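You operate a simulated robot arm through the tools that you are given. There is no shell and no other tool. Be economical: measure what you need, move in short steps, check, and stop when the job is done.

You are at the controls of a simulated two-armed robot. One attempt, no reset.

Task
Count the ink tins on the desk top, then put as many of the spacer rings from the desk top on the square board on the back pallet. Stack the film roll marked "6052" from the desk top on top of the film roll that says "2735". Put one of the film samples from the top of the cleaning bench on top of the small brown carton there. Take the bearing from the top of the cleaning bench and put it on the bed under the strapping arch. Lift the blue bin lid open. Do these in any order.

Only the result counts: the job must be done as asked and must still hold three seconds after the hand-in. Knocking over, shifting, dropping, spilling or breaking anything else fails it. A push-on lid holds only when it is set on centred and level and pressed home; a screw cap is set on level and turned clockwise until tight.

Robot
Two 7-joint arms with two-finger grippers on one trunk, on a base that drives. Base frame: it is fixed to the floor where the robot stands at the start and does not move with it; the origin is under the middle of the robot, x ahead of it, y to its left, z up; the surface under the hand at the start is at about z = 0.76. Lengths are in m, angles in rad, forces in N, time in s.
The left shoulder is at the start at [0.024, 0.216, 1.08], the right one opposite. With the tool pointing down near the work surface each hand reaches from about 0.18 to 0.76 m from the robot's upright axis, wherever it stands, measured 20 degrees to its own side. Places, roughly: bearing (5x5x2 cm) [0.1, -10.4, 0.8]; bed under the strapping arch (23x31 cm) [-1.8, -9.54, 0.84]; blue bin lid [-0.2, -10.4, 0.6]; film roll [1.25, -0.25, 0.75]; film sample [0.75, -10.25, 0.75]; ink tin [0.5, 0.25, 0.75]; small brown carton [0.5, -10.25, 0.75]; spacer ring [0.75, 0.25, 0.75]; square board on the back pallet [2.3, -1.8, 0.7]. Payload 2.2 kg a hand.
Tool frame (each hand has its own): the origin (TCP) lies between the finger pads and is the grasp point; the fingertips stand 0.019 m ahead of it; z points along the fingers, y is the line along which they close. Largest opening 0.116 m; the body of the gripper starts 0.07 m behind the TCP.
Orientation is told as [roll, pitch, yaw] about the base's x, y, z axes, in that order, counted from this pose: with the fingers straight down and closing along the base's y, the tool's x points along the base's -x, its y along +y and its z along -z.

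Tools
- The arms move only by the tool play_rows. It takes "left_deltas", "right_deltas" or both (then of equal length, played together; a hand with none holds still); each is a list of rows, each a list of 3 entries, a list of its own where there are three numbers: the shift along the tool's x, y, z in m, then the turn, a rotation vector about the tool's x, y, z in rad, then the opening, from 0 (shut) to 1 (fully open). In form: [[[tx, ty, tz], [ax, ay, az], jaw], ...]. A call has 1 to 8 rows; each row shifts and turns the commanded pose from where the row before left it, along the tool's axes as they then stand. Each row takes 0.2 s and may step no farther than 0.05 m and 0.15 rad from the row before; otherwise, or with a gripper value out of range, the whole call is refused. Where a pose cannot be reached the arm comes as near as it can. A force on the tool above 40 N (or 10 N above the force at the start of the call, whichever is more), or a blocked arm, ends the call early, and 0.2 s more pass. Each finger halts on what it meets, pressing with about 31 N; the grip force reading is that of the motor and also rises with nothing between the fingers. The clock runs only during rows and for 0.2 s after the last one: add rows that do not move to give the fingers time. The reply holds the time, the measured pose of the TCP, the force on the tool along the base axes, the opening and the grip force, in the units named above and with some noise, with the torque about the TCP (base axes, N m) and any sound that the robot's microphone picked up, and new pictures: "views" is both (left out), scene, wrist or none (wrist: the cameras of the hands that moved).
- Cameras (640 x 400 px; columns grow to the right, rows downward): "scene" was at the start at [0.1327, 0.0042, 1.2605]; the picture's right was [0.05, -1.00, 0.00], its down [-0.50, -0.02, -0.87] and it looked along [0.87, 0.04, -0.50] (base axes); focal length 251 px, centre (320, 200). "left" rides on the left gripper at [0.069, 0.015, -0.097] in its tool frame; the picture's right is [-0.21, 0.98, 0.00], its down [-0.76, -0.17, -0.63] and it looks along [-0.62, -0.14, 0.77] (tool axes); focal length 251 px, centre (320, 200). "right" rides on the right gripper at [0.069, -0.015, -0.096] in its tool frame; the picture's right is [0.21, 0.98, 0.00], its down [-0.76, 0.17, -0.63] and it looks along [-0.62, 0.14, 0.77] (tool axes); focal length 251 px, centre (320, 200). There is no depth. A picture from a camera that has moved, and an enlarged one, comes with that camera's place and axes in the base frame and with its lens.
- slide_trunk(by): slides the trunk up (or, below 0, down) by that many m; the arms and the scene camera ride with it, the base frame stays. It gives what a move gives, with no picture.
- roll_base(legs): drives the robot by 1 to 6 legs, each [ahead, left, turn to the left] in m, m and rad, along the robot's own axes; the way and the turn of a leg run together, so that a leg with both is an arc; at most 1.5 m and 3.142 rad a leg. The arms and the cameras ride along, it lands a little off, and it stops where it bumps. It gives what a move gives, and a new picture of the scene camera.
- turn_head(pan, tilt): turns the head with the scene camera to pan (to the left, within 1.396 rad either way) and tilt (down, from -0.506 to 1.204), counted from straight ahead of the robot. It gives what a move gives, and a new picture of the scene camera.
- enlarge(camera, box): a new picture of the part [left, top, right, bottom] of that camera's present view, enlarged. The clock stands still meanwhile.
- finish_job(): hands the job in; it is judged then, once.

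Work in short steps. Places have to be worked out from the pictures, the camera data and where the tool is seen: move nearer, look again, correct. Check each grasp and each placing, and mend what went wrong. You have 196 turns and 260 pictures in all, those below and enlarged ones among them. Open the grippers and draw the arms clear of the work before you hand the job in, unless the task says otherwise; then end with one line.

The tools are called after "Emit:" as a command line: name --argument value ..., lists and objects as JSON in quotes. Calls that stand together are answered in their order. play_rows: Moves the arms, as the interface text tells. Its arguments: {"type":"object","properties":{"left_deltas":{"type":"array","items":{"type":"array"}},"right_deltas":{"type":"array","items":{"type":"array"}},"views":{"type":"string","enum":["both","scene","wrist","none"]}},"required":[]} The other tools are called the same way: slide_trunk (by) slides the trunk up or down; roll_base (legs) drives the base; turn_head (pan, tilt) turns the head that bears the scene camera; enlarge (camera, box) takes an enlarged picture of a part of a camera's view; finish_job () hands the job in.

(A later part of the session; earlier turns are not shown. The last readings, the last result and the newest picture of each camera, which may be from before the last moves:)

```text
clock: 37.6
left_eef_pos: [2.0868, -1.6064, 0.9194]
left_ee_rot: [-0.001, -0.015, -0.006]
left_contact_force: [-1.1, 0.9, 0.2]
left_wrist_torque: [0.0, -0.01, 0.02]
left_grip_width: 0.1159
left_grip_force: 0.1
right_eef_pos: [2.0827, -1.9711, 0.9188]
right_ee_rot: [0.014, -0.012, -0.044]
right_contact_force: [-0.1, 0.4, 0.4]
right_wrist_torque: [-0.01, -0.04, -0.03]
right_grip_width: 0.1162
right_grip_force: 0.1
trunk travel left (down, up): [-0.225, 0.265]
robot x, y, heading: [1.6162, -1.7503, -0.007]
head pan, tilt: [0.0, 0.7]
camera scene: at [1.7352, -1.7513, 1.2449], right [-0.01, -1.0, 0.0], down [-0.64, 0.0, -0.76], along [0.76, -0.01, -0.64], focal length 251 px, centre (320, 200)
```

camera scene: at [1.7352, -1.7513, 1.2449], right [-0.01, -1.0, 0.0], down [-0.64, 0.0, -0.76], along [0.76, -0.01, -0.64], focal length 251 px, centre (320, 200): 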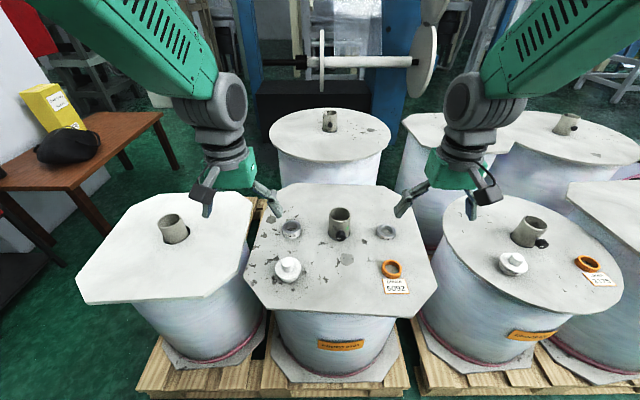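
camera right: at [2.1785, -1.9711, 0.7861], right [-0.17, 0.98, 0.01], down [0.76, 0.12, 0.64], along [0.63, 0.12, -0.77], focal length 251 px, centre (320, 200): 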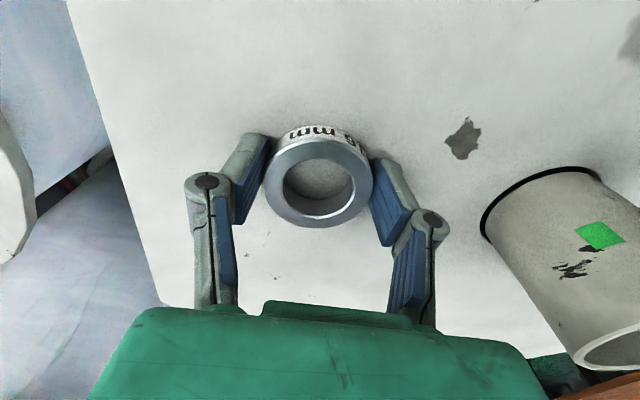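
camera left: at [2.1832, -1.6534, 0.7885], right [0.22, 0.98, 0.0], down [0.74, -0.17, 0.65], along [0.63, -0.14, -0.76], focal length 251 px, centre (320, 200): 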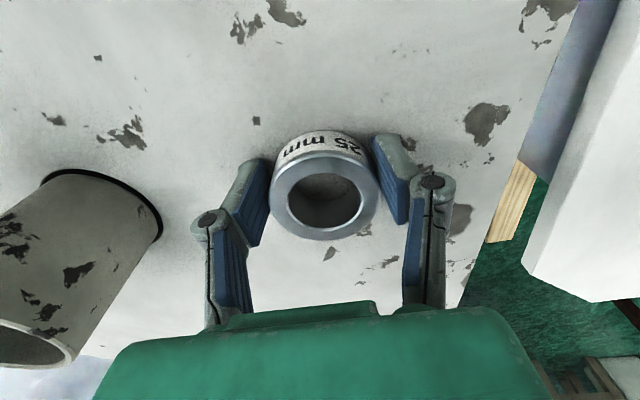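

Both rings sit well on the board. Now I'll raise the arms and drive back to the desk's right side, turning to face it (heading +90°) near x≈1.2.

Emit:
play_rows --left_deltas '[[[0.02, -0.01, -0.04], [0, 0, 0], 1], [[0.02, -0.01, -0.04], [0, 0, 0], 1], [[0.02, 0, -0.04], [0, 0, 0], 1], [[0.02, 0, -0.04], [0, 0, 0], 1], [[0.02, 0, -0.04], [0, 0, 0], 1]]' --right_deltas '[[[0.02, 0, -0.04], [0, 0, 0], 1], [[0.02, 0, -0.04], [0, 0, 0], 1], [[0.02, 0, -0.04], [0, 0, 0], 1], [[0.02, 0, -0.04], [0, 0, 0], 1], [[0.02, 0, -0.04], [0, 0, 0], 1]]' --views "none"

Emit:
roll_base --legs '[[0.0, 0.87, 0.0], [-0.4, 0.0, 0.0], [0.0, 0.0, 1.577]]'

```text
clock: 38.8
left_eef_pos: [1.9883, -1.6288, 1.1187]
left_ee_rot: [0.004, -0.011, -0.007]
left_contact_force: [0.1, 0.3, 0.7]
left_wrist_torque: [0.04, -0.01, -0.01]
left_grip_width: 0.116
left_grip_force: 0.1
right_eef_pos: [1.9847, -1.9737, 1.1157]
right_ee_rot: [0.015, -0.008, -0.043]
right_contact_force: [0.1, -1.3, -0.1]
right_wrist_torque: [0.0, 0.02, -0.03]
right_grip_width: 0.1159
right_grip_force: 0.2
trunk travel left (down, up): [-0.225, 0.265]
robot x, y, heading: [1.613, -1.7534, -0.005]
head pan, tilt: [0.0, 0.7]
```

```text
clock: 49.3
left_eef_pos: [1.1015, -0.5003, 1.1188]
left_ee_rot: [0.001, -0.011, 1.545]
left_contact_force: [-0.1, -0.7, 0.6]
left_wrist_torque: [-0.01, 0.0, -0.01]
left_grip_width: 0.1159
left_grip_force: 0.2
right_eef_pos: [1.4455, -0.5095, 1.1161]
right_ee_rot: [0.017, -0.007, 1.509]
right_contact_force: [-0.1, -0.1, 0.0]
right_wrist_torque: [0.0, 0.01, -0.01]
right_grip_width: 0.1159
right_grip_force: 0.0
trunk travel left (down, up): [-0.225, 0.265]
robot x, y, heading: [1.2135, -0.8789, 1.548]
head pan, tilt: [0.0, 0.7]
camera scene: at [1.2213, -0.7539, 1.2446], right [1.0, -0.03, 0.0], down [-0.02, -0.65, -0.76], along [0.02, 0.76, -0.65], focal length 251 px, centre (320, 200)
```

scene: 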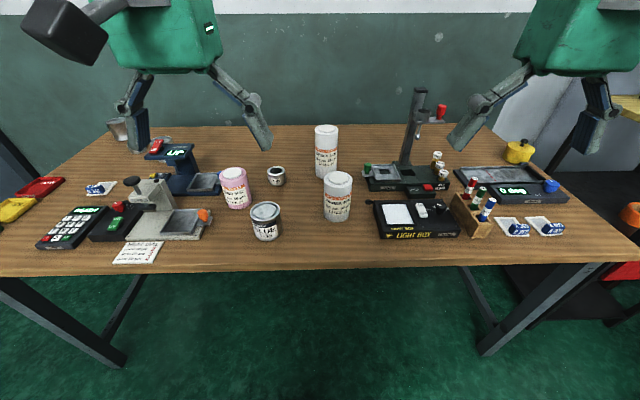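

Zooming into the rolls' labels and the rest of the desk.

Emit:
enlarge --camera "scene" --box '[210, 110, 370, 250]'

Emit:
enlarge --camera "scene" --box '[350, 80, 570, 250]'

```text
2.86 times, centred on (290, 180) of scene
camera zoom: at [1.2213, -0.7539, 1.2446], right [1.0, -0.03, 0.0], down [-0.02, -0.65, -0.76], along [0.02, 0.76, -0.65], focal length 717 px, centre (406, 257)
```

zoom: 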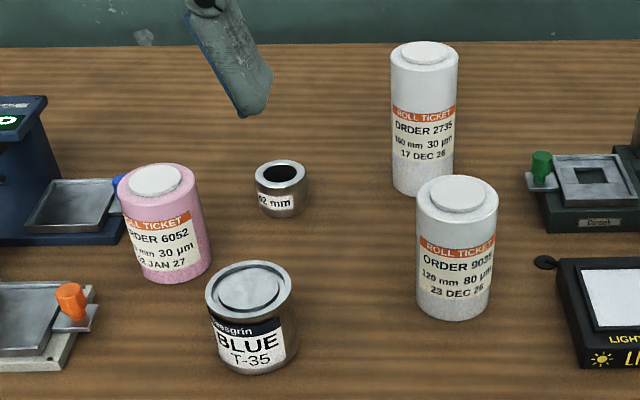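

```text
2.35 times, centred on (460, 165) of scene
camera zoom: at [1.2213, -0.7539, 1.2446], right [1.0, -0.03, 0.0], down [-0.02, -0.65, -0.76], along [0.02, 0.76, -0.65], focal length 590 px, centre (-9, 282)
```

zoom: 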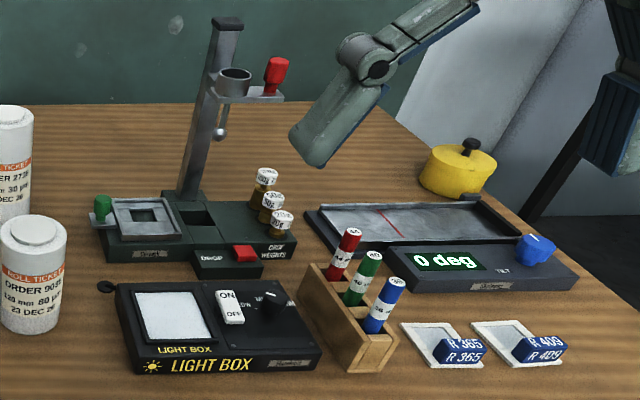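

Count is three tins: BLACK, RED, BLUE. The pink roll is 6052 at about (1.00, −0.19), and the tall white 2735 is at about (1.26, −0.05). I'll roll forward slightly, then bring the left hand above the pink roll.

Emit:
roll_base --legs '[[0.14, 0.0, 0.022]]'

```text
clock: 50.6
left_eef_pos: [1.0926, -0.3656, 1.1188]
left_ee_rot: [0.0, -0.012, 1.567]
left_contact_force: [0.1, -1.1, 0.6]
left_wrist_torque: [0.01, -0.02, 0.01]
left_grip_width: 0.1161
left_grip_force: 0.0
right_eef_pos: [1.4377, -0.3666, 1.1165]
right_ee_rot: [0.013, -0.008, 1.53]
right_contact_force: [-0.1, 0.4, -0.3]
right_wrist_torque: [-0.02, -0.02, 0.02]
right_grip_width: 0.116
right_grip_force: 0.1
trunk travel left (down, up): [-0.225, 0.265]
robot x, y, heading: [1.2191, -0.7407, 1.564]
head pan, tilt: [0.0, 0.7]
camera scene: at [1.218, -0.6145, 1.2447], right [1.0, 0.0, 0.0], down [0.0, -0.65, -0.76], along [0.0, 0.76, -0.65], focal length 251 px, centre (320, 200)
```

scene: 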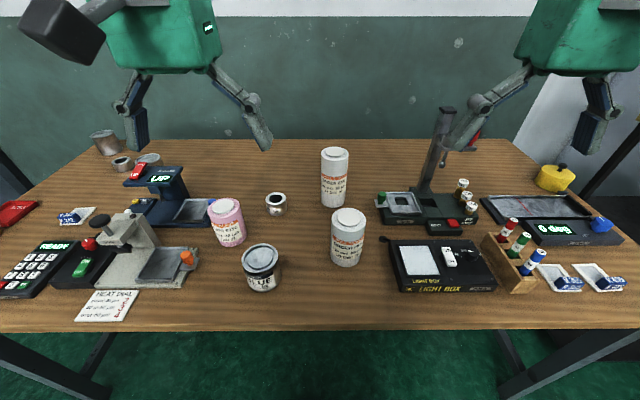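

The left hand moves above the pink roll at about (1.0, −0.19) at z 0.97, then turns 0.3 rad so the fingers clear the neighbours.

Emit:
play_rows --left_deltas '[[[-0.0293, 0.0154, 0.0248], [0, 0, 0], 1], [[-0.0293, 0.0154, 0.0248], [0, 0, 0], 1], [[-0.0293, 0.0154, 0.0248], [0, 0, 0], 1], [[-0.0293, 0.0154, 0.0248], [0, 0, 0], 1], [[-0.0293, 0.0154, 0.0248], [0, 0, 0], 1], [[-0.0293, 0.0154, 0.0248], [0, 0, 0], 1], [[0, 0, 0], [0, 0, -0.15], 1], [[0, 0, 0], [0, 0, -0.15], 1]]'

```text
clock: 52.4
left_eef_pos: [1.002, -0.1861, 0.9713]
left_ee_rot: [-0.002, -0.012, 1.867]
left_contact_force: [0.4, 0.2, -0.2]
left_wrist_torque: [-0.01, 0.01, -0.02]
left_grip_width: 0.1162
left_grip_force: 0.0
right_eef_pos: [1.4394, -0.3689, 1.1159]
right_ee_rot: [0.015, -0.009, 1.532]
right_contact_force: [0.7, 0.1, 0.9]
right_wrist_torque: [0.02, 0.02, -0.01]
right_grip_width: 0.116
right_grip_force: 0.0
trunk travel left (down, up): [-0.225, 0.265]
robot x, y, heading: [1.2191, -0.7397, 1.57]
head pan, tilt: [0.0, 0.7]
camera scene: at [1.22, -0.6125, 1.2444], right [1.0, -0.01, 0.0], down [0.0, -0.65, -0.76], along [0.0, 0.76, -0.65], focal length 251 px, centre (320, 200)
camera left: at [1.0079, -0.2595, 1.0665], right [-1.0, -0.08, 0.0], down [-0.06, 0.76, 0.64], along [-0.05, 0.64, -0.77], focal length 251 px, centre (320, 200)
```

scene: 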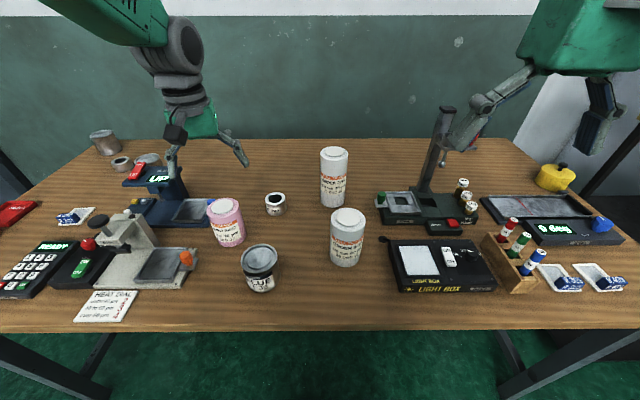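
left: 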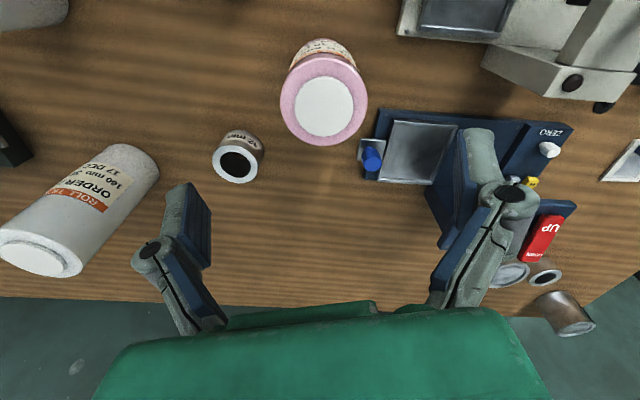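

The pink roll top is at about (1.0, −0.190), well aligned. I'll descend to grasp it at z≈0.815.

Emit:
play_rows --left_deltas '[[[0.0037, 0.003, 0.04], [0, 0, 0], 1], [[0, 0, 0.04], [0, 0, 0], 1], [[0, 0, 0.04], [0, 0, 0], 1], [[0, 0, 0.036], [0, 0, 0], 1], [[0, 0, 0], [0, 0, 0], 1]]'

```text
clock: 53.6
left_eef_pos: [1.0007, -0.1898, 0.8158]
left_ee_rot: [-0.006, -0.014, 1.867]
left_contact_force: [0.5, 0.2, 0.5]
left_wrist_torque: [0.02, 0.01, 0.02]
left_grip_width: 0.116
left_grip_force: 0.1
right_eef_pos: [1.4384, -0.3687, 1.1172]
right_ee_rot: [0.014, -0.01, 1.53]
right_contact_force: [0.5, 0.6, 0.3]
right_wrist_torque: [0.02, -0.02, -0.02]
right_grip_width: 0.1159
right_grip_force: 0.0
trunk travel left (down, up): [-0.225, 0.265]
robot x, y, heading: [1.2152, -0.7367, 1.563]
head pan, tilt: [0.0, 0.7]
camera scene: at [1.2188, -0.6132, 1.2446], right [1.0, 0.0, 0.0], down [0.0, -0.65, -0.76], along [0.0, 0.76, -0.65], focal length 251 px, centre (320, 200)
camera left: at [1.0057, -0.2622, 0.912], right [-1.0, -0.08, 0.0], down [-0.06, 0.76, 0.64], along [-0.05, 0.64, -0.77], focal length 251 px, centre (320, 200)
```

scene: 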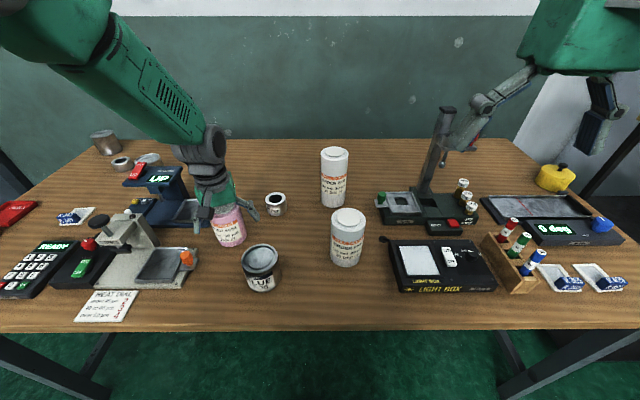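
left: 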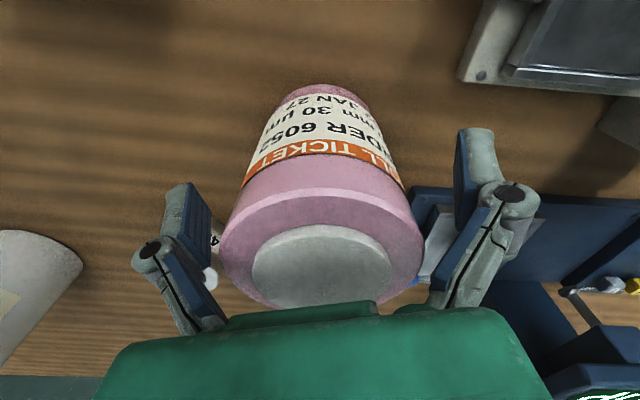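

The roll is between the fingers. I'll close, then lift slowly.

Emit:
play_rows --left_deltas '[[[0, 0, 0], [0, 0, 0], 0.45], [[0, 0, 0], [0, 0, 0], 0.4], [[0, 0, 0], [0, 0, 0], 0.3], [[0, 0, 0], [0, 0, 0], 0.3]]' --views "none"

Emit:
play_rows --left_deltas '[[[0, 0, -0.02], [0, 0, 0], 0.3], [[0, 0, -0.04], [0, 0, 0], 0.3], [[0, 0, -0.04], [0, 0, 0], 0.3], [[0, 0, -0.04], [0, 0, 0], 0.3], [[0, 0, -0.04], [0, 0, 0], 0.3], [[0, 0, -0.04], [0, 0, 0], 0.3], [[0, 0, 0], [0, 0, 0], 0.3]]'

```text
clock: 54.6
left_eef_pos: [1.0014, -0.1885, 0.8191]
left_ee_rot: [-0.006, -0.022, 1.868]
left_contact_force: [-3.4, 6.8, 34.7]
left_wrist_torque: [-0.35, -0.19, 0.01]
left_grip_width: 0.0766
left_grip_force: 31.0
right_eef_pos: [1.4394, -0.3694, 1.1172]
right_ee_rot: [0.013, -0.01, 1.532]
right_contact_force: [0.9, 0.5, 0.5]
right_wrist_torque: [-0.02, 0.01, 0.01]
right_grip_width: 0.1158
right_grip_force: 0.0
trunk travel left (down, up): [-0.225, 0.265]
robot x, y, heading: [1.2149, -0.7387, 1.563]
head pan, tilt: [0.0, 0.7]
```

```text
clock: 56.2
left_eef_pos: [0.9991, -0.1902, 1.0374]
left_ee_rot: [-0.005, -0.013, 1.865]
left_contact_force: [-0.1, -0.4, -3.4]
left_wrist_torque: [-0.07, 0.02, -0.02]
left_grip_width: 0.0726
left_grip_force: 31.1
right_eef_pos: [1.4396, -0.3681, 1.1161]
right_ee_rot: [0.014, -0.008, 1.532]
right_contact_force: [0.5, 0.6, -0.4]
right_wrist_torque: [0.0, -0.04, -0.01]
right_grip_width: 0.1158
right_grip_force: 0.0
trunk travel left (down, up): [-0.225, 0.265]
robot x, y, heading: [1.2189, -0.74, 1.565]
head pan, tilt: [0.0, 0.7]
camera scene: at [1.2188, -0.6121, 1.2443], right [1.0, 0.0, 0.0], down [0.0, -0.65, -0.76], along [0.0, 0.76, -0.65], focal length 251 px, centre (320, 200)
camera left: at [1.0033, -0.2637, 1.1327], right [-1.0, -0.08, 0.0], down [-0.06, 0.76, 0.64], along [-0.05, 0.64, -0.77], focal length 251 px, centre (320, 200)
```

scene: 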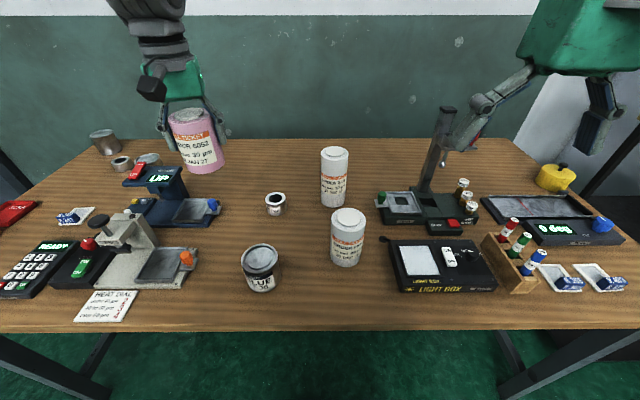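
left: 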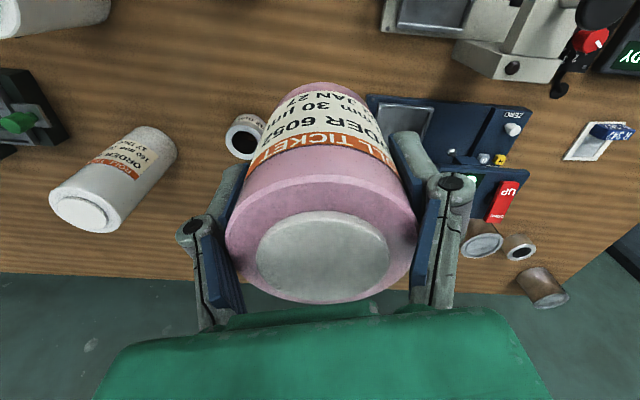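

The pink roll is firmly held. 2735 is at about (1.257, −0.055) with its top at about z 0.927. I'll carry the pink roll above it.

Emit:
play_rows --left_deltas '[[[-0.0078, -0.0409, -0.0036], [0, 0, 0], 0.3], [[-0.0078, -0.0409, -0.0036], [0, 0, 0], 0.3], [[-0.0078, -0.0409, -0.0036], [0, 0, 0], 0.3], [[-0.0078, -0.0409, -0.0036], [0, 0, 0], 0.3], [[-0.0078, -0.0409, -0.0036], [0, 0, 0], 0.3], [[-0.0078, -0.0409, -0.0036], [0, 0, 0], 0.3], [[-0.0078, -0.0409, -0.0036], [0, 0, 0], 0.3], [[0, 0, 0], [0, 0, 0], 0.3]]'

Emit:
enlarge --camera "scene" --box '[270, 80, 400, 220]'

```text
clock: 58.0
left_eef_pos: [1.2271, -0.099, 1.0509]
left_ee_rot: [-0.003, -0.01, 1.868]
left_contact_force: [0.7, -0.4, -3.3]
left_wrist_torque: [-0.01, 0.0, -0.03]
left_grip_width: 0.0729
left_grip_force: 31.2
left hand out of reach, approached as far as the arm can: row 6, 7
right_eef_pos: [1.4379, -0.3669, 1.1163]
right_ee_rot: [0.014, -0.009, 1.53]
right_contact_force: [0.0, 0.3, -0.6]
right_wrist_torque: [-0.02, -0.02, -0.02]
right_grip_width: 0.1158
right_grip_force: 0.0
trunk travel left (down, up): [-0.225, 0.265]
robot x, y, heading: [1.2159, -0.7378, 1.564]
head pan, tilt: [0.0, 0.7]
camera scene: at [1.2206, -0.6106, 1.2441], right [1.0, 0.0, 0.0], down [0.0, -0.65, -0.76], along [0.0, 0.76, -0.65], focal length 251 px, centre (320, 200)
camera left: at [1.2314, -0.171, 1.1454], right [-1.0, -0.08, 0.0], down [-0.06, 0.77, 0.64], along [-0.05, 0.64, -0.77], focal length 251 px, centre (320, 200)
```

scene: 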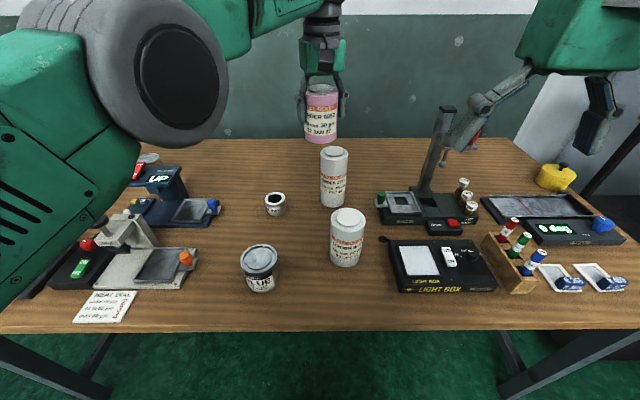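
left: 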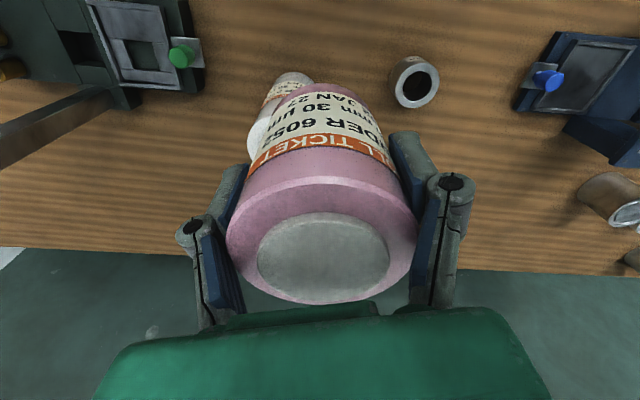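

```text
2.86 times, centred on (335, 150) of scene
camera zoom: at [1.2206, -0.6106, 1.2441], right [1.0, 0.0, 0.0], down [0.0, -0.65, -0.76], along [0.0, 0.76, -0.65], focal length 717 px, centre (277, 343)
```

zoom: 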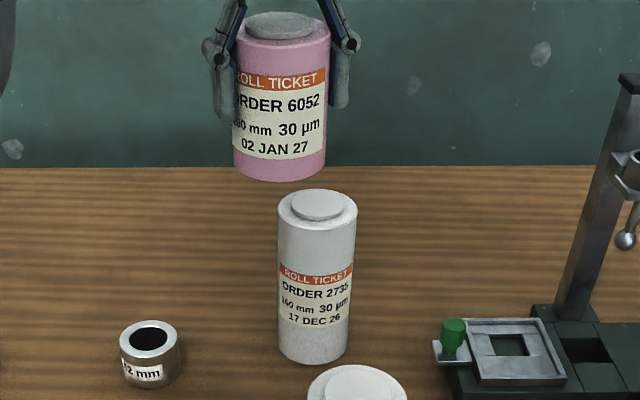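

The target is out of the left arm's reach from here, so I'll shift the base right 0.13 m and slightly ahead.

Emit:
roll_base --legs '[[0.02, -0.13, 0.0]]'

```text
clock: 59.3
left_eef_pos: [1.3188, -0.0796, 1.0487]
left_ee_rot: [-0.03, -0.004, 1.869]
left_contact_force: [-0.6, -1.7, -3.8]
left_wrist_torque: [0.16, 0.04, 0.05]
left_grip_width: 0.0725
left_grip_force: 31.0
right_eef_pos: [1.5312, -0.347, 1.1233]
right_ee_rot: [-0.015, -0.009, 1.533]
right_contact_force: [-2.2, -0.2, 0.5]
right_wrist_torque: [0.01, -0.19, 0.01]
right_grip_width: 0.1162
right_grip_force: 0.1
trunk travel left (down, up): [-0.225, 0.265]
robot x, y, heading: [1.342, -0.7203, 1.566]
head pan, tilt: [0.0, 0.7]
camera scene: at [1.305, -0.5903, 1.2435], right [1.0, 0.0, 0.03], down [0.02, -0.65, -0.76], along [0.02, 0.76, -0.65], focal length 251 px, centre (320, 200)
```

scene: 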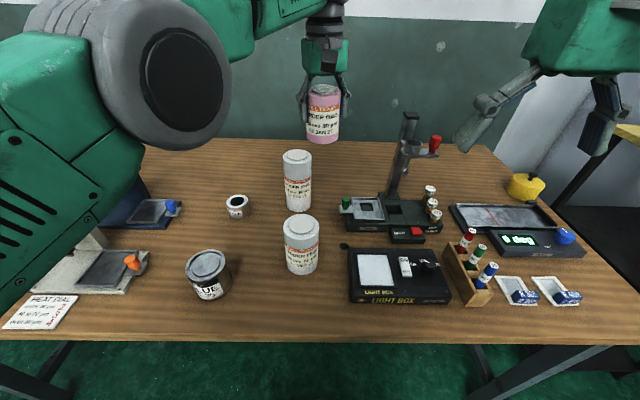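

The robot seems to be still settling, so I'll hold one row and re-read.

Emit:
play_rows --left_deltas '[[[0, 0, 0], [0, 0, 0], 0.3], [[0, 0, 0], [0, 0, 0], 0.3], [[0, 0, 0], [0, 0, 0], 0.3]]' --views "scene"

```text
clock: 60.3
left_eef_pos: [1.3511, -0.082, 1.0558]
left_ee_rot: [0.001, -0.02, 1.885]
left_contact_force: [0.3, 0.0, -2.2]
left_wrist_torque: [0.02, 0.1, 0.0]
left_grip_width: 0.0726
left_grip_force: 31.0
right_eef_pos: [1.5724, -0.3557, 1.1125]
right_ee_rot: [0.026, -0.007, 1.534]
right_contact_force: [0.7, -0.1, 0.2]
right_wrist_torque: [0.01, 0.13, 0.0]
right_grip_width: 0.116
right_grip_force: 0.0
trunk travel left (down, up): [-0.225, 0.265]
robot x, y, heading: [1.3368, -0.724, 1.568]
head pan, tilt: [0.0, 0.7]
stopped in row 3 (left hand): the arm was blocked; the commanded pose is now the measured one
camera scene: at [1.3415, -0.5921, 1.2443], right [1.0, 0.0, 0.0], down [0.0, -0.65, -0.76], along [0.0, 0.76, -0.65], focal length 251 px, centre (320, 200)
```

scene: 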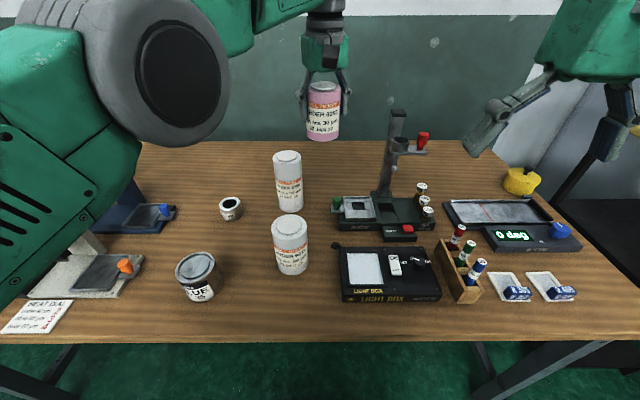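

2735 recomputed at about (1.257, −0.057), top 0.923. I'll move the left hand back over it.

Emit:
play_rows --left_deltas '[[[-0.0176, 0.0272, 0], [0, 0, 0], 0.3], [[-0.0176, 0.0272, 0], [0, 0, 0], 0.3], [[-0.0176, 0.0272, 0], [0, 0, 0], 0.3], [[0, 0, 0], [0, 0, 0], 0.3]]'

Emit:
enlarge --camera "scene" --box '[230, 80, 350, 220]'

```text
clock: 61.5
left_eef_pos: [1.2558, -0.0587, 1.0604]
left_ee_rot: [-0.007, -0.021, 1.872]
left_contact_force: [-0.6, -0.8, -3.0]
left_wrist_torque: [-0.04, -0.04, 0.0]
left_grip_width: 0.0728
left_grip_force: 30.7
right_eef_pos: [1.5604, -0.3593, 1.1176]
right_ee_rot: [0.012, -0.011, 1.536]
right_contact_force: [-0.3, -0.9, 0.2]
right_wrist_torque: [0.03, -0.03, 0.01]
right_grip_width: 0.116
right_grip_force: 0.0
trunk travel left (down, up): [-0.225, 0.265]
robot x, y, heading: [1.3401, -0.7197, 1.568]
head pan, tilt: [0.0, 0.7]
stopped in row 4 (left hand): the arm was blocked; the commanded pose is now the measured one
camera scene: at [1.3494, -0.5921, 1.2444], right [1.0, 0.0, -0.01], down [-0.01, -0.65, -0.76], along [0.0, 0.76, -0.65], focal length 251 px, centre (320, 200)
camera left: at [1.2602, -0.1328, 1.1557], right [-1.0, -0.09, 0.0], down [-0.07, 0.76, 0.65], along [-0.05, 0.65, -0.76], focal length 251 px, centre (320, 200)
```

scene: 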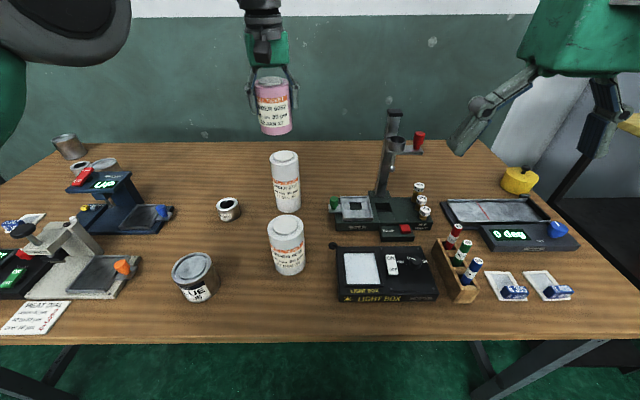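
left: 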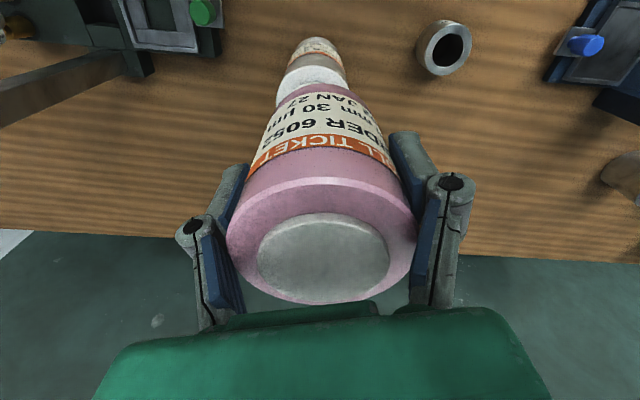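

```text
2.86 times, centred on (290, 150) of scene
camera zoom: at [1.3494, -0.5921, 1.2444], right [1.0, 0.0, -0.01], down [-0.01, -0.65, -0.76], along [0.0, 0.76, -0.65], focal length 717 px, centre (406, 343)
```

zoom: 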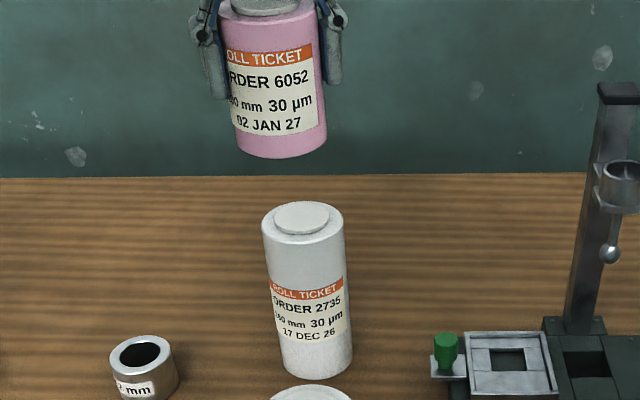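

Checking alignment more closely via the wrist camera.

Emit:
enlarge --camera "left" --box '[250, 20, 390, 110]'

```text
4.44 times, centred on (320, 65) of left
camera zoom: at [1.2602, -0.1328, 1.1557], right [-1.0, -0.09, 0.0], down [-0.07, 0.76, 0.65], along [-0.05, 0.65, -0.76], focal length 1118 px, centre (320, 800)
```

zoom: 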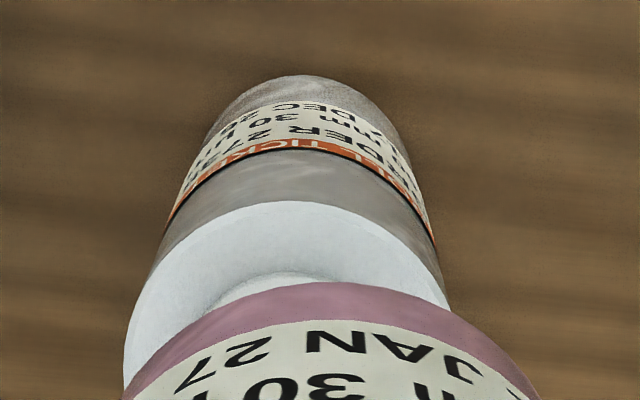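

2735's axis comes out near (1.261, −0.046) and the pink roll's bottom near (1.253, −0.053). I'll shift by (+0.007, +0.008) and lower partway.

Emit:
play_rows --left_deltas '[[[-0.0056, -0.009, 0], [0, 0, 0], 0.3], [[0, 0, 0.02], [0, 0, 0], 0.3], [[0, 0, 0.02], [0, 0, 0], 0.3], [[0, 0, 0.01], [0, 0, 0], 0.3]]'

Emit:
enlarge --camera "scene" --box '[230, 80, 350, 220]'

Emit:
enlarge --camera "left" --box '[250, 20, 390, 110]'

```text
clock: 62.5
left_eef_pos: [1.2449, -0.0497, 1.0106]
left_ee_rot: [-0.018, -0.017, 1.876]
left_contact_force: [-1.7, -0.4, -1.5]
left_wrist_torque: [-0.05, -0.1, 0.01]
left_grip_width: 0.0726
left_grip_force: 30.8
right_eef_pos: [1.5437, -0.3574, 1.1187]
right_ee_rot: [0.0, -0.01, 1.538]
right_contact_force: [-0.1, 0.3, -1.2]
right_wrist_torque: [0.02, -0.08, -0.01]
right_grip_width: 0.1159
right_grip_force: 0.1
trunk travel left (down, up): [-0.225, 0.265]
robot x, y, heading: [1.3366, -0.7237, 1.569]
head pan, tilt: [0.0, 0.7]
camera scene: at [1.3245, -0.5913, 1.2443], right [1.0, 0.0, 0.01], down [0.01, -0.65, -0.76], along [0.01, 0.76, -0.65], focal length 251 px, centre (320, 200)
camera left: at [1.2491, -0.1232, 1.1048], right [-1.0, -0.09, -0.01], down [-0.08, 0.76, 0.65], along [-0.05, 0.65, -0.76], focal length 251 px, centre (320, 200)
```

scene: 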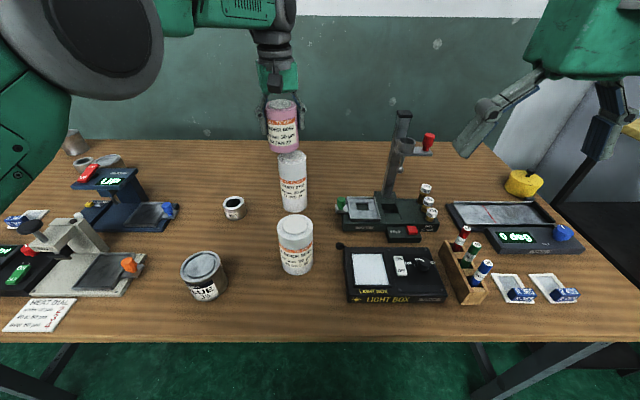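
left: 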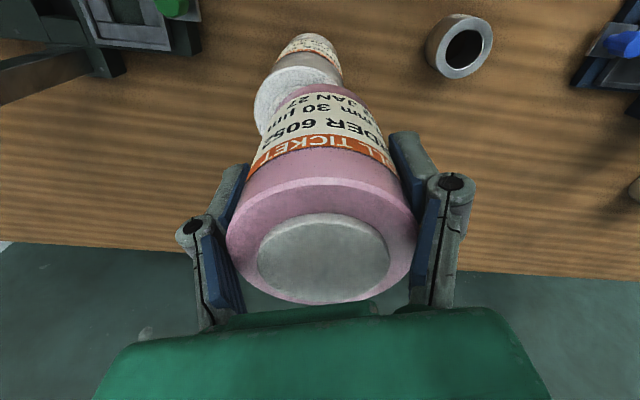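

```text
2.86 times, centred on (290, 150) of scene
camera zoom: at [1.3245, -0.5913, 1.2443], right [1.0, 0.0, 0.01], down [0.01, -0.65, -0.76], along [0.01, 0.76, -0.65], focal length 717 px, centre (406, 343)
```

zoom: 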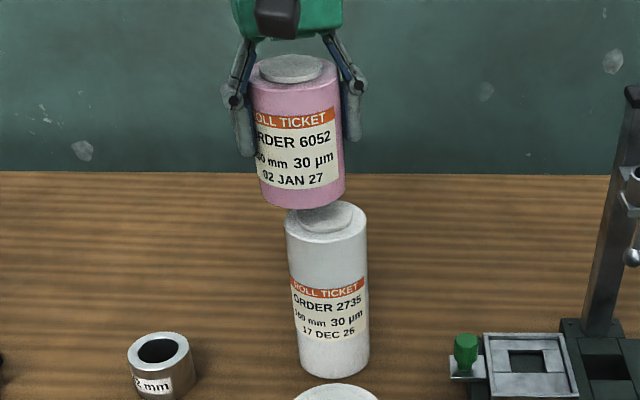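

```text
4.44 times, centred on (320, 65) of left
camera zoom: at [1.2491, -0.1232, 1.1048], right [-1.0, -0.09, -0.01], down [-0.08, 0.76, 0.65], along [-0.05, 0.65, -0.76], focal length 1118 px, centre (320, 800)
```

zoom: 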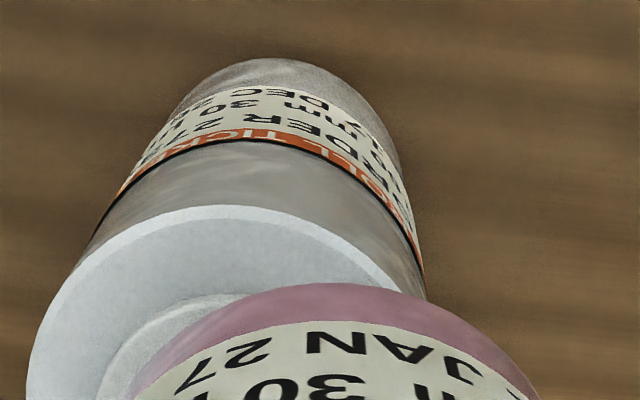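

The robot is swaying laterally after the strafe. I'll hold still and watch until it settles before placing.

Emit:
play_rows --left_deltas '[[[0, 0, -0.01], [0, 0, 0], 0.3], [[0, 0, 0], [0, 0, 0], 0.3], [[0, 0, 0], [0, 0, 0], 0.3], [[0, 0, 0], [0, 0, 0], 0.3], [[0, 0, 0], [0, 0, 0], 0.3], [[0, 0, 0], [0, 0, 0], 0.3], [[0, 0, 0], [0, 0, 0], 0.3], [[0, 0, 0], [0, 0, 0], 0.3]]' --views "none"

Emit:
play_rows --left_deltas '[[[0, 0, 0], [0, 0, 0], 0.3], [[0, 0, 0], [0, 0, 0], 0.3], [[0, 0, 0], [0, 0, 0], 0.3]]' --views "scene"

```text
clock: 64.3
left_eef_pos: [1.2492, -0.05, 1.0192]
left_ee_rot: [-0.013, -0.018, 1.874]
left_contact_force: [-0.9, -0.2, -3.7]
left_wrist_torque: [0.0, -0.08, 0.0]
left_grip_width: 0.0727
left_grip_force: 31.0
right_eef_pos: [1.5491, -0.3573, 1.1182]
right_ee_rot: [0.007, -0.005, 1.537]
right_contact_force: [-0.9, 0.0, 0.0]
right_wrist_torque: [-0.01, -0.12, 0.0]
right_grip_width: 0.1158
right_grip_force: 0.1
trunk travel left (down, up): [-0.225, 0.265]
robot x, y, heading: [1.3389, -0.7201, 1.564]
head pan, tilt: [0.0, 0.7]
```

```text
clock: 65.1
left_eef_pos: [1.2504, -0.0498, 1.019]
left_ee_rot: [-0.014, -0.018, 1.873]
left_contact_force: [-0.5, -0.2, -2.8]
left_wrist_torque: [-0.01, -0.05, -0.03]
left_grip_width: 0.0726
left_grip_force: 30.8
right_eef_pos: [1.5499, -0.3584, 1.1174]
right_ee_rot: [0.005, -0.007, 1.535]
right_contact_force: [-0.7, -0.3, -0.3]
right_wrist_torque: [-0.01, 0.02, 0.02]
right_grip_width: 0.116
right_grip_force: 0.0
trunk travel left (down, up): [-0.225, 0.265]
robot x, y, heading: [1.3394, -0.7249, 1.568]
head pan, tilt: [0.0, 0.7]
camera scene: at [1.3258, -0.5916, 1.2443], right [1.0, 0.0, 0.01], down [0.01, -0.65, -0.76], along [0.01, 0.76, -0.65], focal length 251 px, centre (320, 200)
```

scene: 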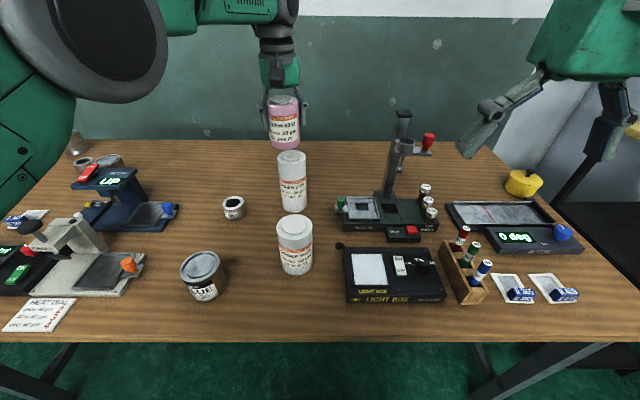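

The sway has settled. The pink roll needs about +0.013 m in x, so I'll correct slowly and lower to just above contact.

Emit:
play_rows --left_deltas '[[[0.003, -0.006, 0], [0, 0, 0], 0.3], [[0.0028, -0.0058, 0], [0, 0, 0], 0.3], [[0, 0, 0.006], [0, 0, 0], 0.3], [[0, 0, 0.006], [0, 0, 0], 0.3], [[0, 0, 0.004], [0, 0, 0], 0.3], [[0, 0, 0], [0, 0, 0], 0.3], [[0, 0, 0], [0, 0, 0], 0.3], [[0, 0, 0], [0, 0, 0], 0.3]]'

Emit:
enlarge --camera "scene" --box '[230, 80, 350, 220]'

Emit:
enlarge --camera "left" --box '[250, 20, 390, 110]'

```text
clock: 66.9
left_eef_pos: [1.2707, -0.0532, 1.0035]
left_ee_rot: [-0.009, -0.02, 1.874]
left_contact_force: [-0.8, 0.5, -3.4]
left_wrist_torque: [-0.05, -0.02, -0.02]
left_grip_width: 0.0725
left_grip_force: 30.5
right_eef_pos: [1.557, -0.3577, 1.1162]
right_ee_rot: [0.011, -0.006, 1.535]
right_contact_force: [-1.6, 0.4, -0.2]
right_wrist_torque: [0.03, -0.07, 0.02]
right_grip_width: 0.116
right_grip_force: 0.0
trunk travel left (down, up): [-0.225, 0.265]
robot x, y, heading: [1.3365, -0.7199, 1.566]
head pan, tilt: [0.0, 0.7]
camera scene: at [1.3323, -0.5915, 1.2443], right [1.0, 0.0, 0.01], down [0.0, -0.65, -0.76], along [0.01, 0.76, -0.65], focal length 251 px, centre (320, 200)
camera left: at [1.2753, -0.1264, 1.0985], right [-1.0, -0.09, -0.01], down [-0.07, 0.76, 0.65], along [-0.05, 0.65, -0.76], focal length 251 px, centre (320, 200)
```

scene: 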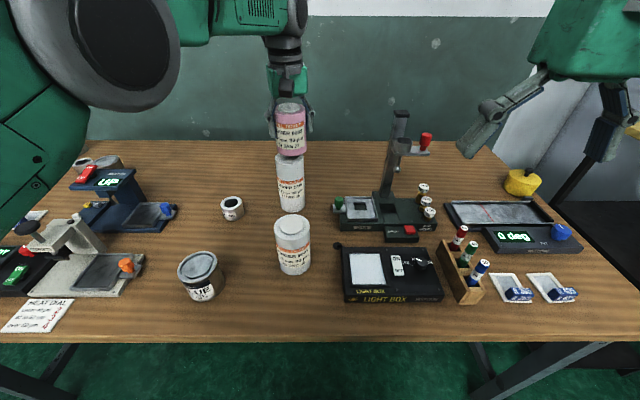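
left: 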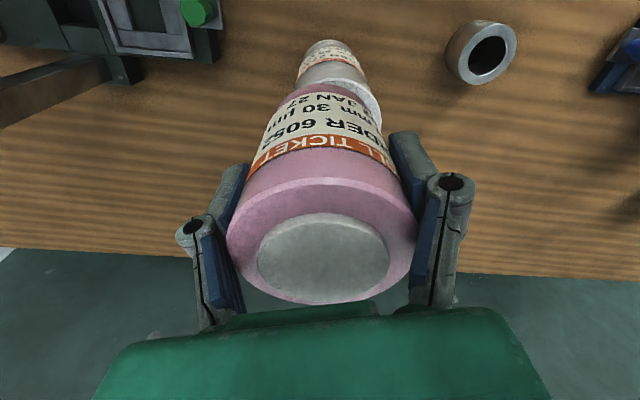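

```text
2.86 times, centred on (290, 150) of scene
camera zoom: at [1.3323, -0.5915, 1.2443], right [1.0, 0.0, 0.01], down [0.0, -0.65, -0.76], along [0.01, 0.76, -0.65], focal length 717 px, centre (406, 343)
```

zoom: 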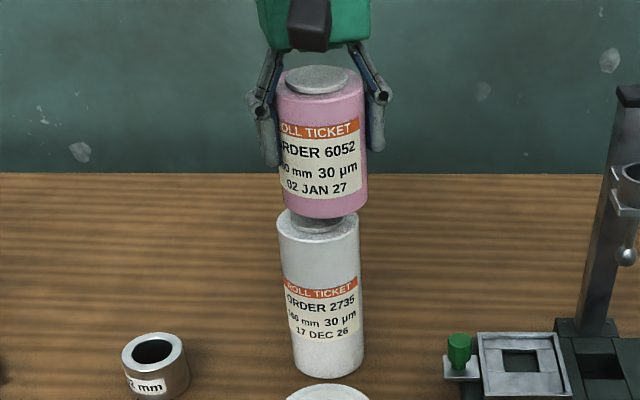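

```text
4.44 times, centred on (320, 65) of left
camera zoom: at [1.2753, -0.1264, 1.0985], right [-1.0, -0.09, -0.01], down [-0.07, 0.76, 0.65], along [-0.05, 0.65, -0.76], focal length 1118 px, centre (320, 800)
```

zoom: 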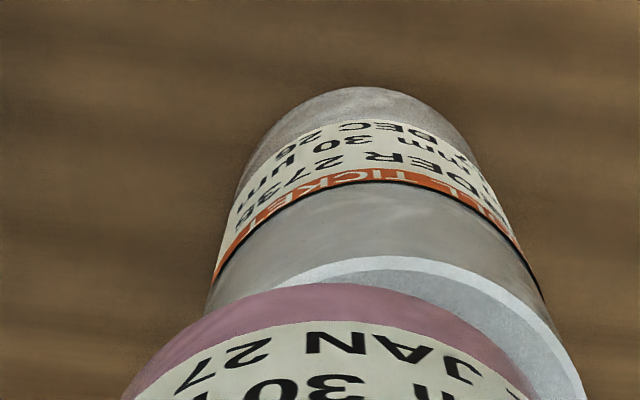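

It overshot by about 6 mm. I'll make a small correction back and let it settle.

Emit:
play_rows --left_deltas '[[[-0.0028, 0.0025, 0], [0, 0, 0], 0.3], [[-0.0028, 0.0025, 0], [0, 0, 0], 0.3], [[0, 0, 0], [0, 0, 0], 0.3], [[0, 0, 0], [0, 0, 0], 0.3], [[0, 0, 0], [0, 0, 0], 0.3], [[0, 0, 0], [0, 0, 0], 0.3], [[0, 0, 0], [0, 0, 0], 0.3], [[0, 0, 0], [0, 0, 0], 0.3]]' --views "none"

Emit:
play_rows --left_deltas '[[[0, 0, 0], [0, 0, 0], 0.3], [[0, 0, 0], [0, 0, 0], 0.3]]' --views "none"

Emit:
enlarge --camera "left" --box '[250, 20, 390, 110]'

```text
clock: 68.7
left_eef_pos: [1.2701, -0.0489, 1.0031]
left_ee_rot: [-0.004, -0.021, 1.872]
left_contact_force: [0.3, -0.1, -3.0]
left_wrist_torque: [-0.01, -0.05, 0.02]
left_grip_width: 0.0726
left_grip_force: 30.8
right_eef_pos: [1.563, -0.3577, 1.1142]
right_ee_rot: [0.016, -0.004, 1.535]
right_contact_force: [-0.5, 0.3, -0.2]
right_wrist_torque: [0.01, 0.03, -0.01]
right_grip_width: 0.1162
right_grip_force: 0.1
trunk travel left (down, up): [-0.225, 0.265]
robot x, y, heading: [1.3427, -0.7212, 1.569]
head pan, tilt: [0.0, 0.7]
```

```text
clock: 69.3
left_eef_pos: [1.2674, -0.0484, 1.0044]
left_ee_rot: [-0.008, -0.021, 1.876]
left_contact_force: [-0.5, 0.2, -2.9]
left_wrist_torque: [-0.03, -0.02, 0.0]
left_grip_width: 0.0726
left_grip_force: 31.1
right_eef_pos: [1.5596, -0.3579, 1.1165]
right_ee_rot: [0.014, -0.006, 1.536]
right_contact_force: [-0.9, 0.3, -0.1]
right_wrist_torque: [0.0, -0.03, -0.03]
right_grip_width: 0.116
right_grip_force: 0.2
trunk travel left (down, up): [-0.225, 0.265]
robot x, y, heading: [1.3425, -0.7209, 1.568]
head pan, tilt: [0.0, 0.7]
```

```text
4.44 times, centred on (320, 65) of left
camera zoom: at [1.2718, -0.1224, 1.0985], right [-1.0, -0.09, 0.0], down [-0.07, 0.76, 0.65], along [-0.05, 0.65, -0.76], focal length 1118 px, centre (320, 800)
```

zoom: 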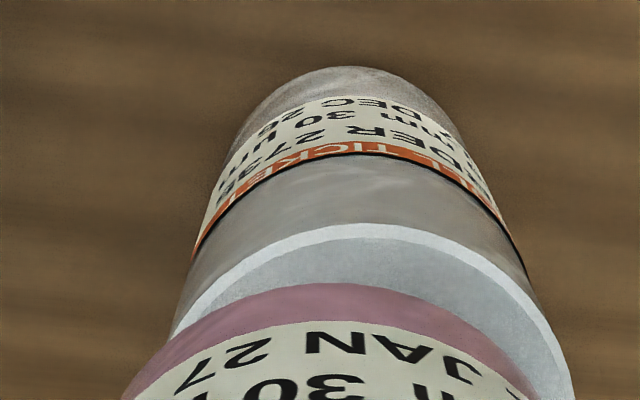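

Nearly centred, about 3 mm off. I'll nudge and descend slowly toward contact.

Emit:
play_rows --left_deltas '[[[0.001, 0.0035, 0.004], [0, 0, 0], 0.3], [[0, 0, 0.004], [0, 0, 0], 0.3], [[0, 0, 0.003], [0, 0, 0], 0.3], [[0, 0, 0], [0, 0, 0], 0.3], [[0, 0, 0], [0, 0, 0], 0.3], [[0, 0, 0], [0, 0, 0], 0.3]]' --views "none"

Emit:
enlarge --camera "scene" --box '[230, 80, 350, 220]'

Emit:
enlarge --camera "left" --box '[250, 20, 390, 110]'

```text
clock: 70.7
left_eef_pos: [1.2694, -0.0512, 0.9921]
left_ee_rot: [-0.003, -0.023, 1.872]
left_contact_force: [0.8, -0.4, -3.7]
left_wrist_torque: [-0.03, 0.0, -0.02]
left_grip_width: 0.0725
left_grip_force: 30.9
right_eef_pos: [1.5666, -0.3578, 1.1146]
right_ee_rot: [0.017, -0.005, 1.538]
right_contact_force: [-0.4, -0.4, 0.3]
right_wrist_torque: [0.03, 0.02, 0.0]
right_grip_width: 0.1161
right_grip_force: 0.0
trunk travel left (down, up): [-0.225, 0.265]
robot x, y, heading: [1.3412, -0.7195, 1.564]
head pan, tilt: [0.0, 0.7]
```

```text
2.86 times, centred on (290, 150) of scene
camera zoom: at [1.3444, -0.5916, 1.2443], right [1.0, 0.0, 0.0], down [0.0, -0.65, -0.76], along [0.0, 0.76, -0.65], focal length 717 px, centre (406, 343)
```

zoom: 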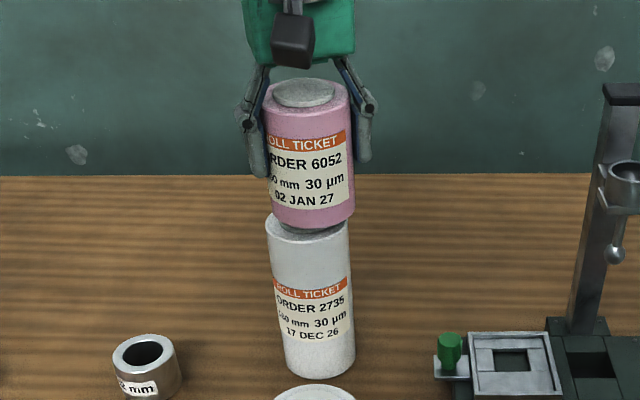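

```text
4.44 times, centred on (320, 65) of left
camera zoom: at [1.2753, -0.1238, 1.0881], right [-1.0, -0.09, 0.0], down [-0.06, 0.76, 0.65], along [-0.06, 0.65, -0.76], focal length 1118 px, centre (320, 800)
```

zoom: 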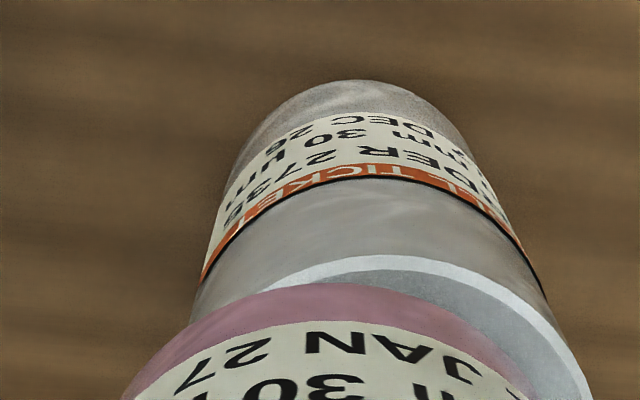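

The pink roll is about 7 mm right of centre. I'll correct again and recheck.

Emit:
play_rows --left_deltas '[[[-0.002, 0.003, 0], [0, 0, 0], 0.3], [[-0.002, 0.003, 0], [0, 0, 0], 0.3], [[0, 0, 0], [0, 0, 0], 0.3], [[0, 0, 0], [0, 0, 0], 0.3], [[0, 0, 0], [0, 0, 0], 0.3], [[0, 0, 0], [0, 0, 0], 0.3]]' --views "none"

Emit:
enlarge --camera "scene" --box '[230, 80, 350, 220]'

```text
clock: 72.1
left_eef_pos: [1.2627, -0.0485, 0.9921]
left_ee_rot: [-0.004, -0.021, 1.873]
left_contact_force: [0.6, 0.2, -2.8]
left_wrist_torque: [0.0, 0.0, 0.01]
left_grip_width: 0.0724
left_grip_force: 30.7
right_eef_pos: [1.5647, -0.3585, 1.1148]
right_ee_rot: [0.016, -0.005, 1.535]
right_contact_force: [0.6, -0.3, -0.4]
right_wrist_torque: [-0.01, 0.04, -0.01]
right_grip_width: 0.1161
right_grip_force: 0.0
trunk travel left (down, up): [-0.225, 0.265]
robot x, y, heading: [1.3393, -0.7192, 1.565]
head pan, tilt: [0.0, 0.7]
```

```text
2.86 times, centred on (290, 150) of scene
camera zoom: at [1.3425, -0.5915, 1.2443], right [1.0, 0.0, 0.0], down [0.0, -0.65, -0.76], along [0.0, 0.76, -0.65], focal length 717 px, centre (406, 343)
```

zoom: 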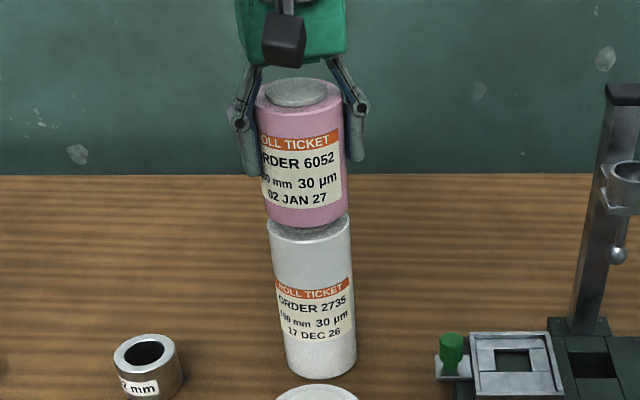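

It's well centred now. I'll descend gently to contact.

Emit:
play_rows --left_deltas '[[[0, 0, 0.003], [0, 0, 0], 0.3], [[0, 0, 0.003], [0, 0, 0], 0.3], [[0, 0, 0.002], [0, 0, 0], 0.3]]' --views "none"

Emit:
enlarge --camera "scene" --box '[230, 80, 350, 220]'

```text
clock: 72.9
left_eef_pos: [1.2621, -0.0481, 0.9856]
left_ee_rot: [-0.006, -0.026, 1.873]
left_contact_force: [-0.5, -0.3, 3.0]
left_wrist_torque: [-0.19, 0.0, 0.0]
left_grip_width: 0.0723
left_grip_force: 31.0
right_eef_pos: [1.5651, -0.3588, 1.1153]
right_ee_rot: [0.015, -0.006, 1.536]
right_contact_force: [-0.2, 0.8, -0.4]
right_wrist_torque: [0.0, -0.01, 0.03]
right_grip_width: 0.1161
right_grip_force: 0.1
trunk travel left (down, up): [-0.225, 0.265]
robot x, y, heading: [1.3408, -0.7227, 1.568]
head pan, tilt: [0.0, 0.7]
```

```text
2.86 times, centred on (290, 150) of scene
camera zoom: at [1.3425, -0.5927, 1.2446], right [1.0, 0.0, 0.0], down [0.0, -0.65, -0.76], along [0.0, 0.76, -0.65], focal length 717 px, centre (406, 343)
```

zoom: 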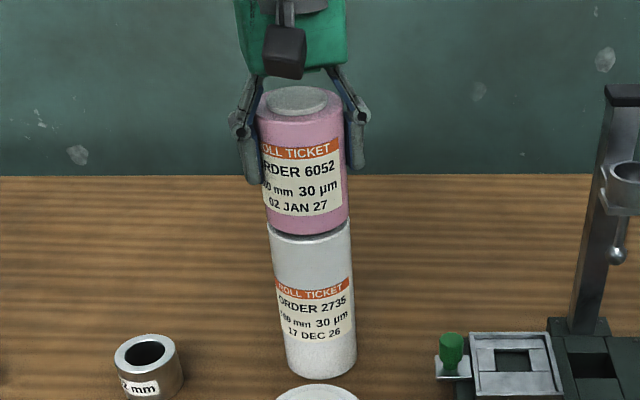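

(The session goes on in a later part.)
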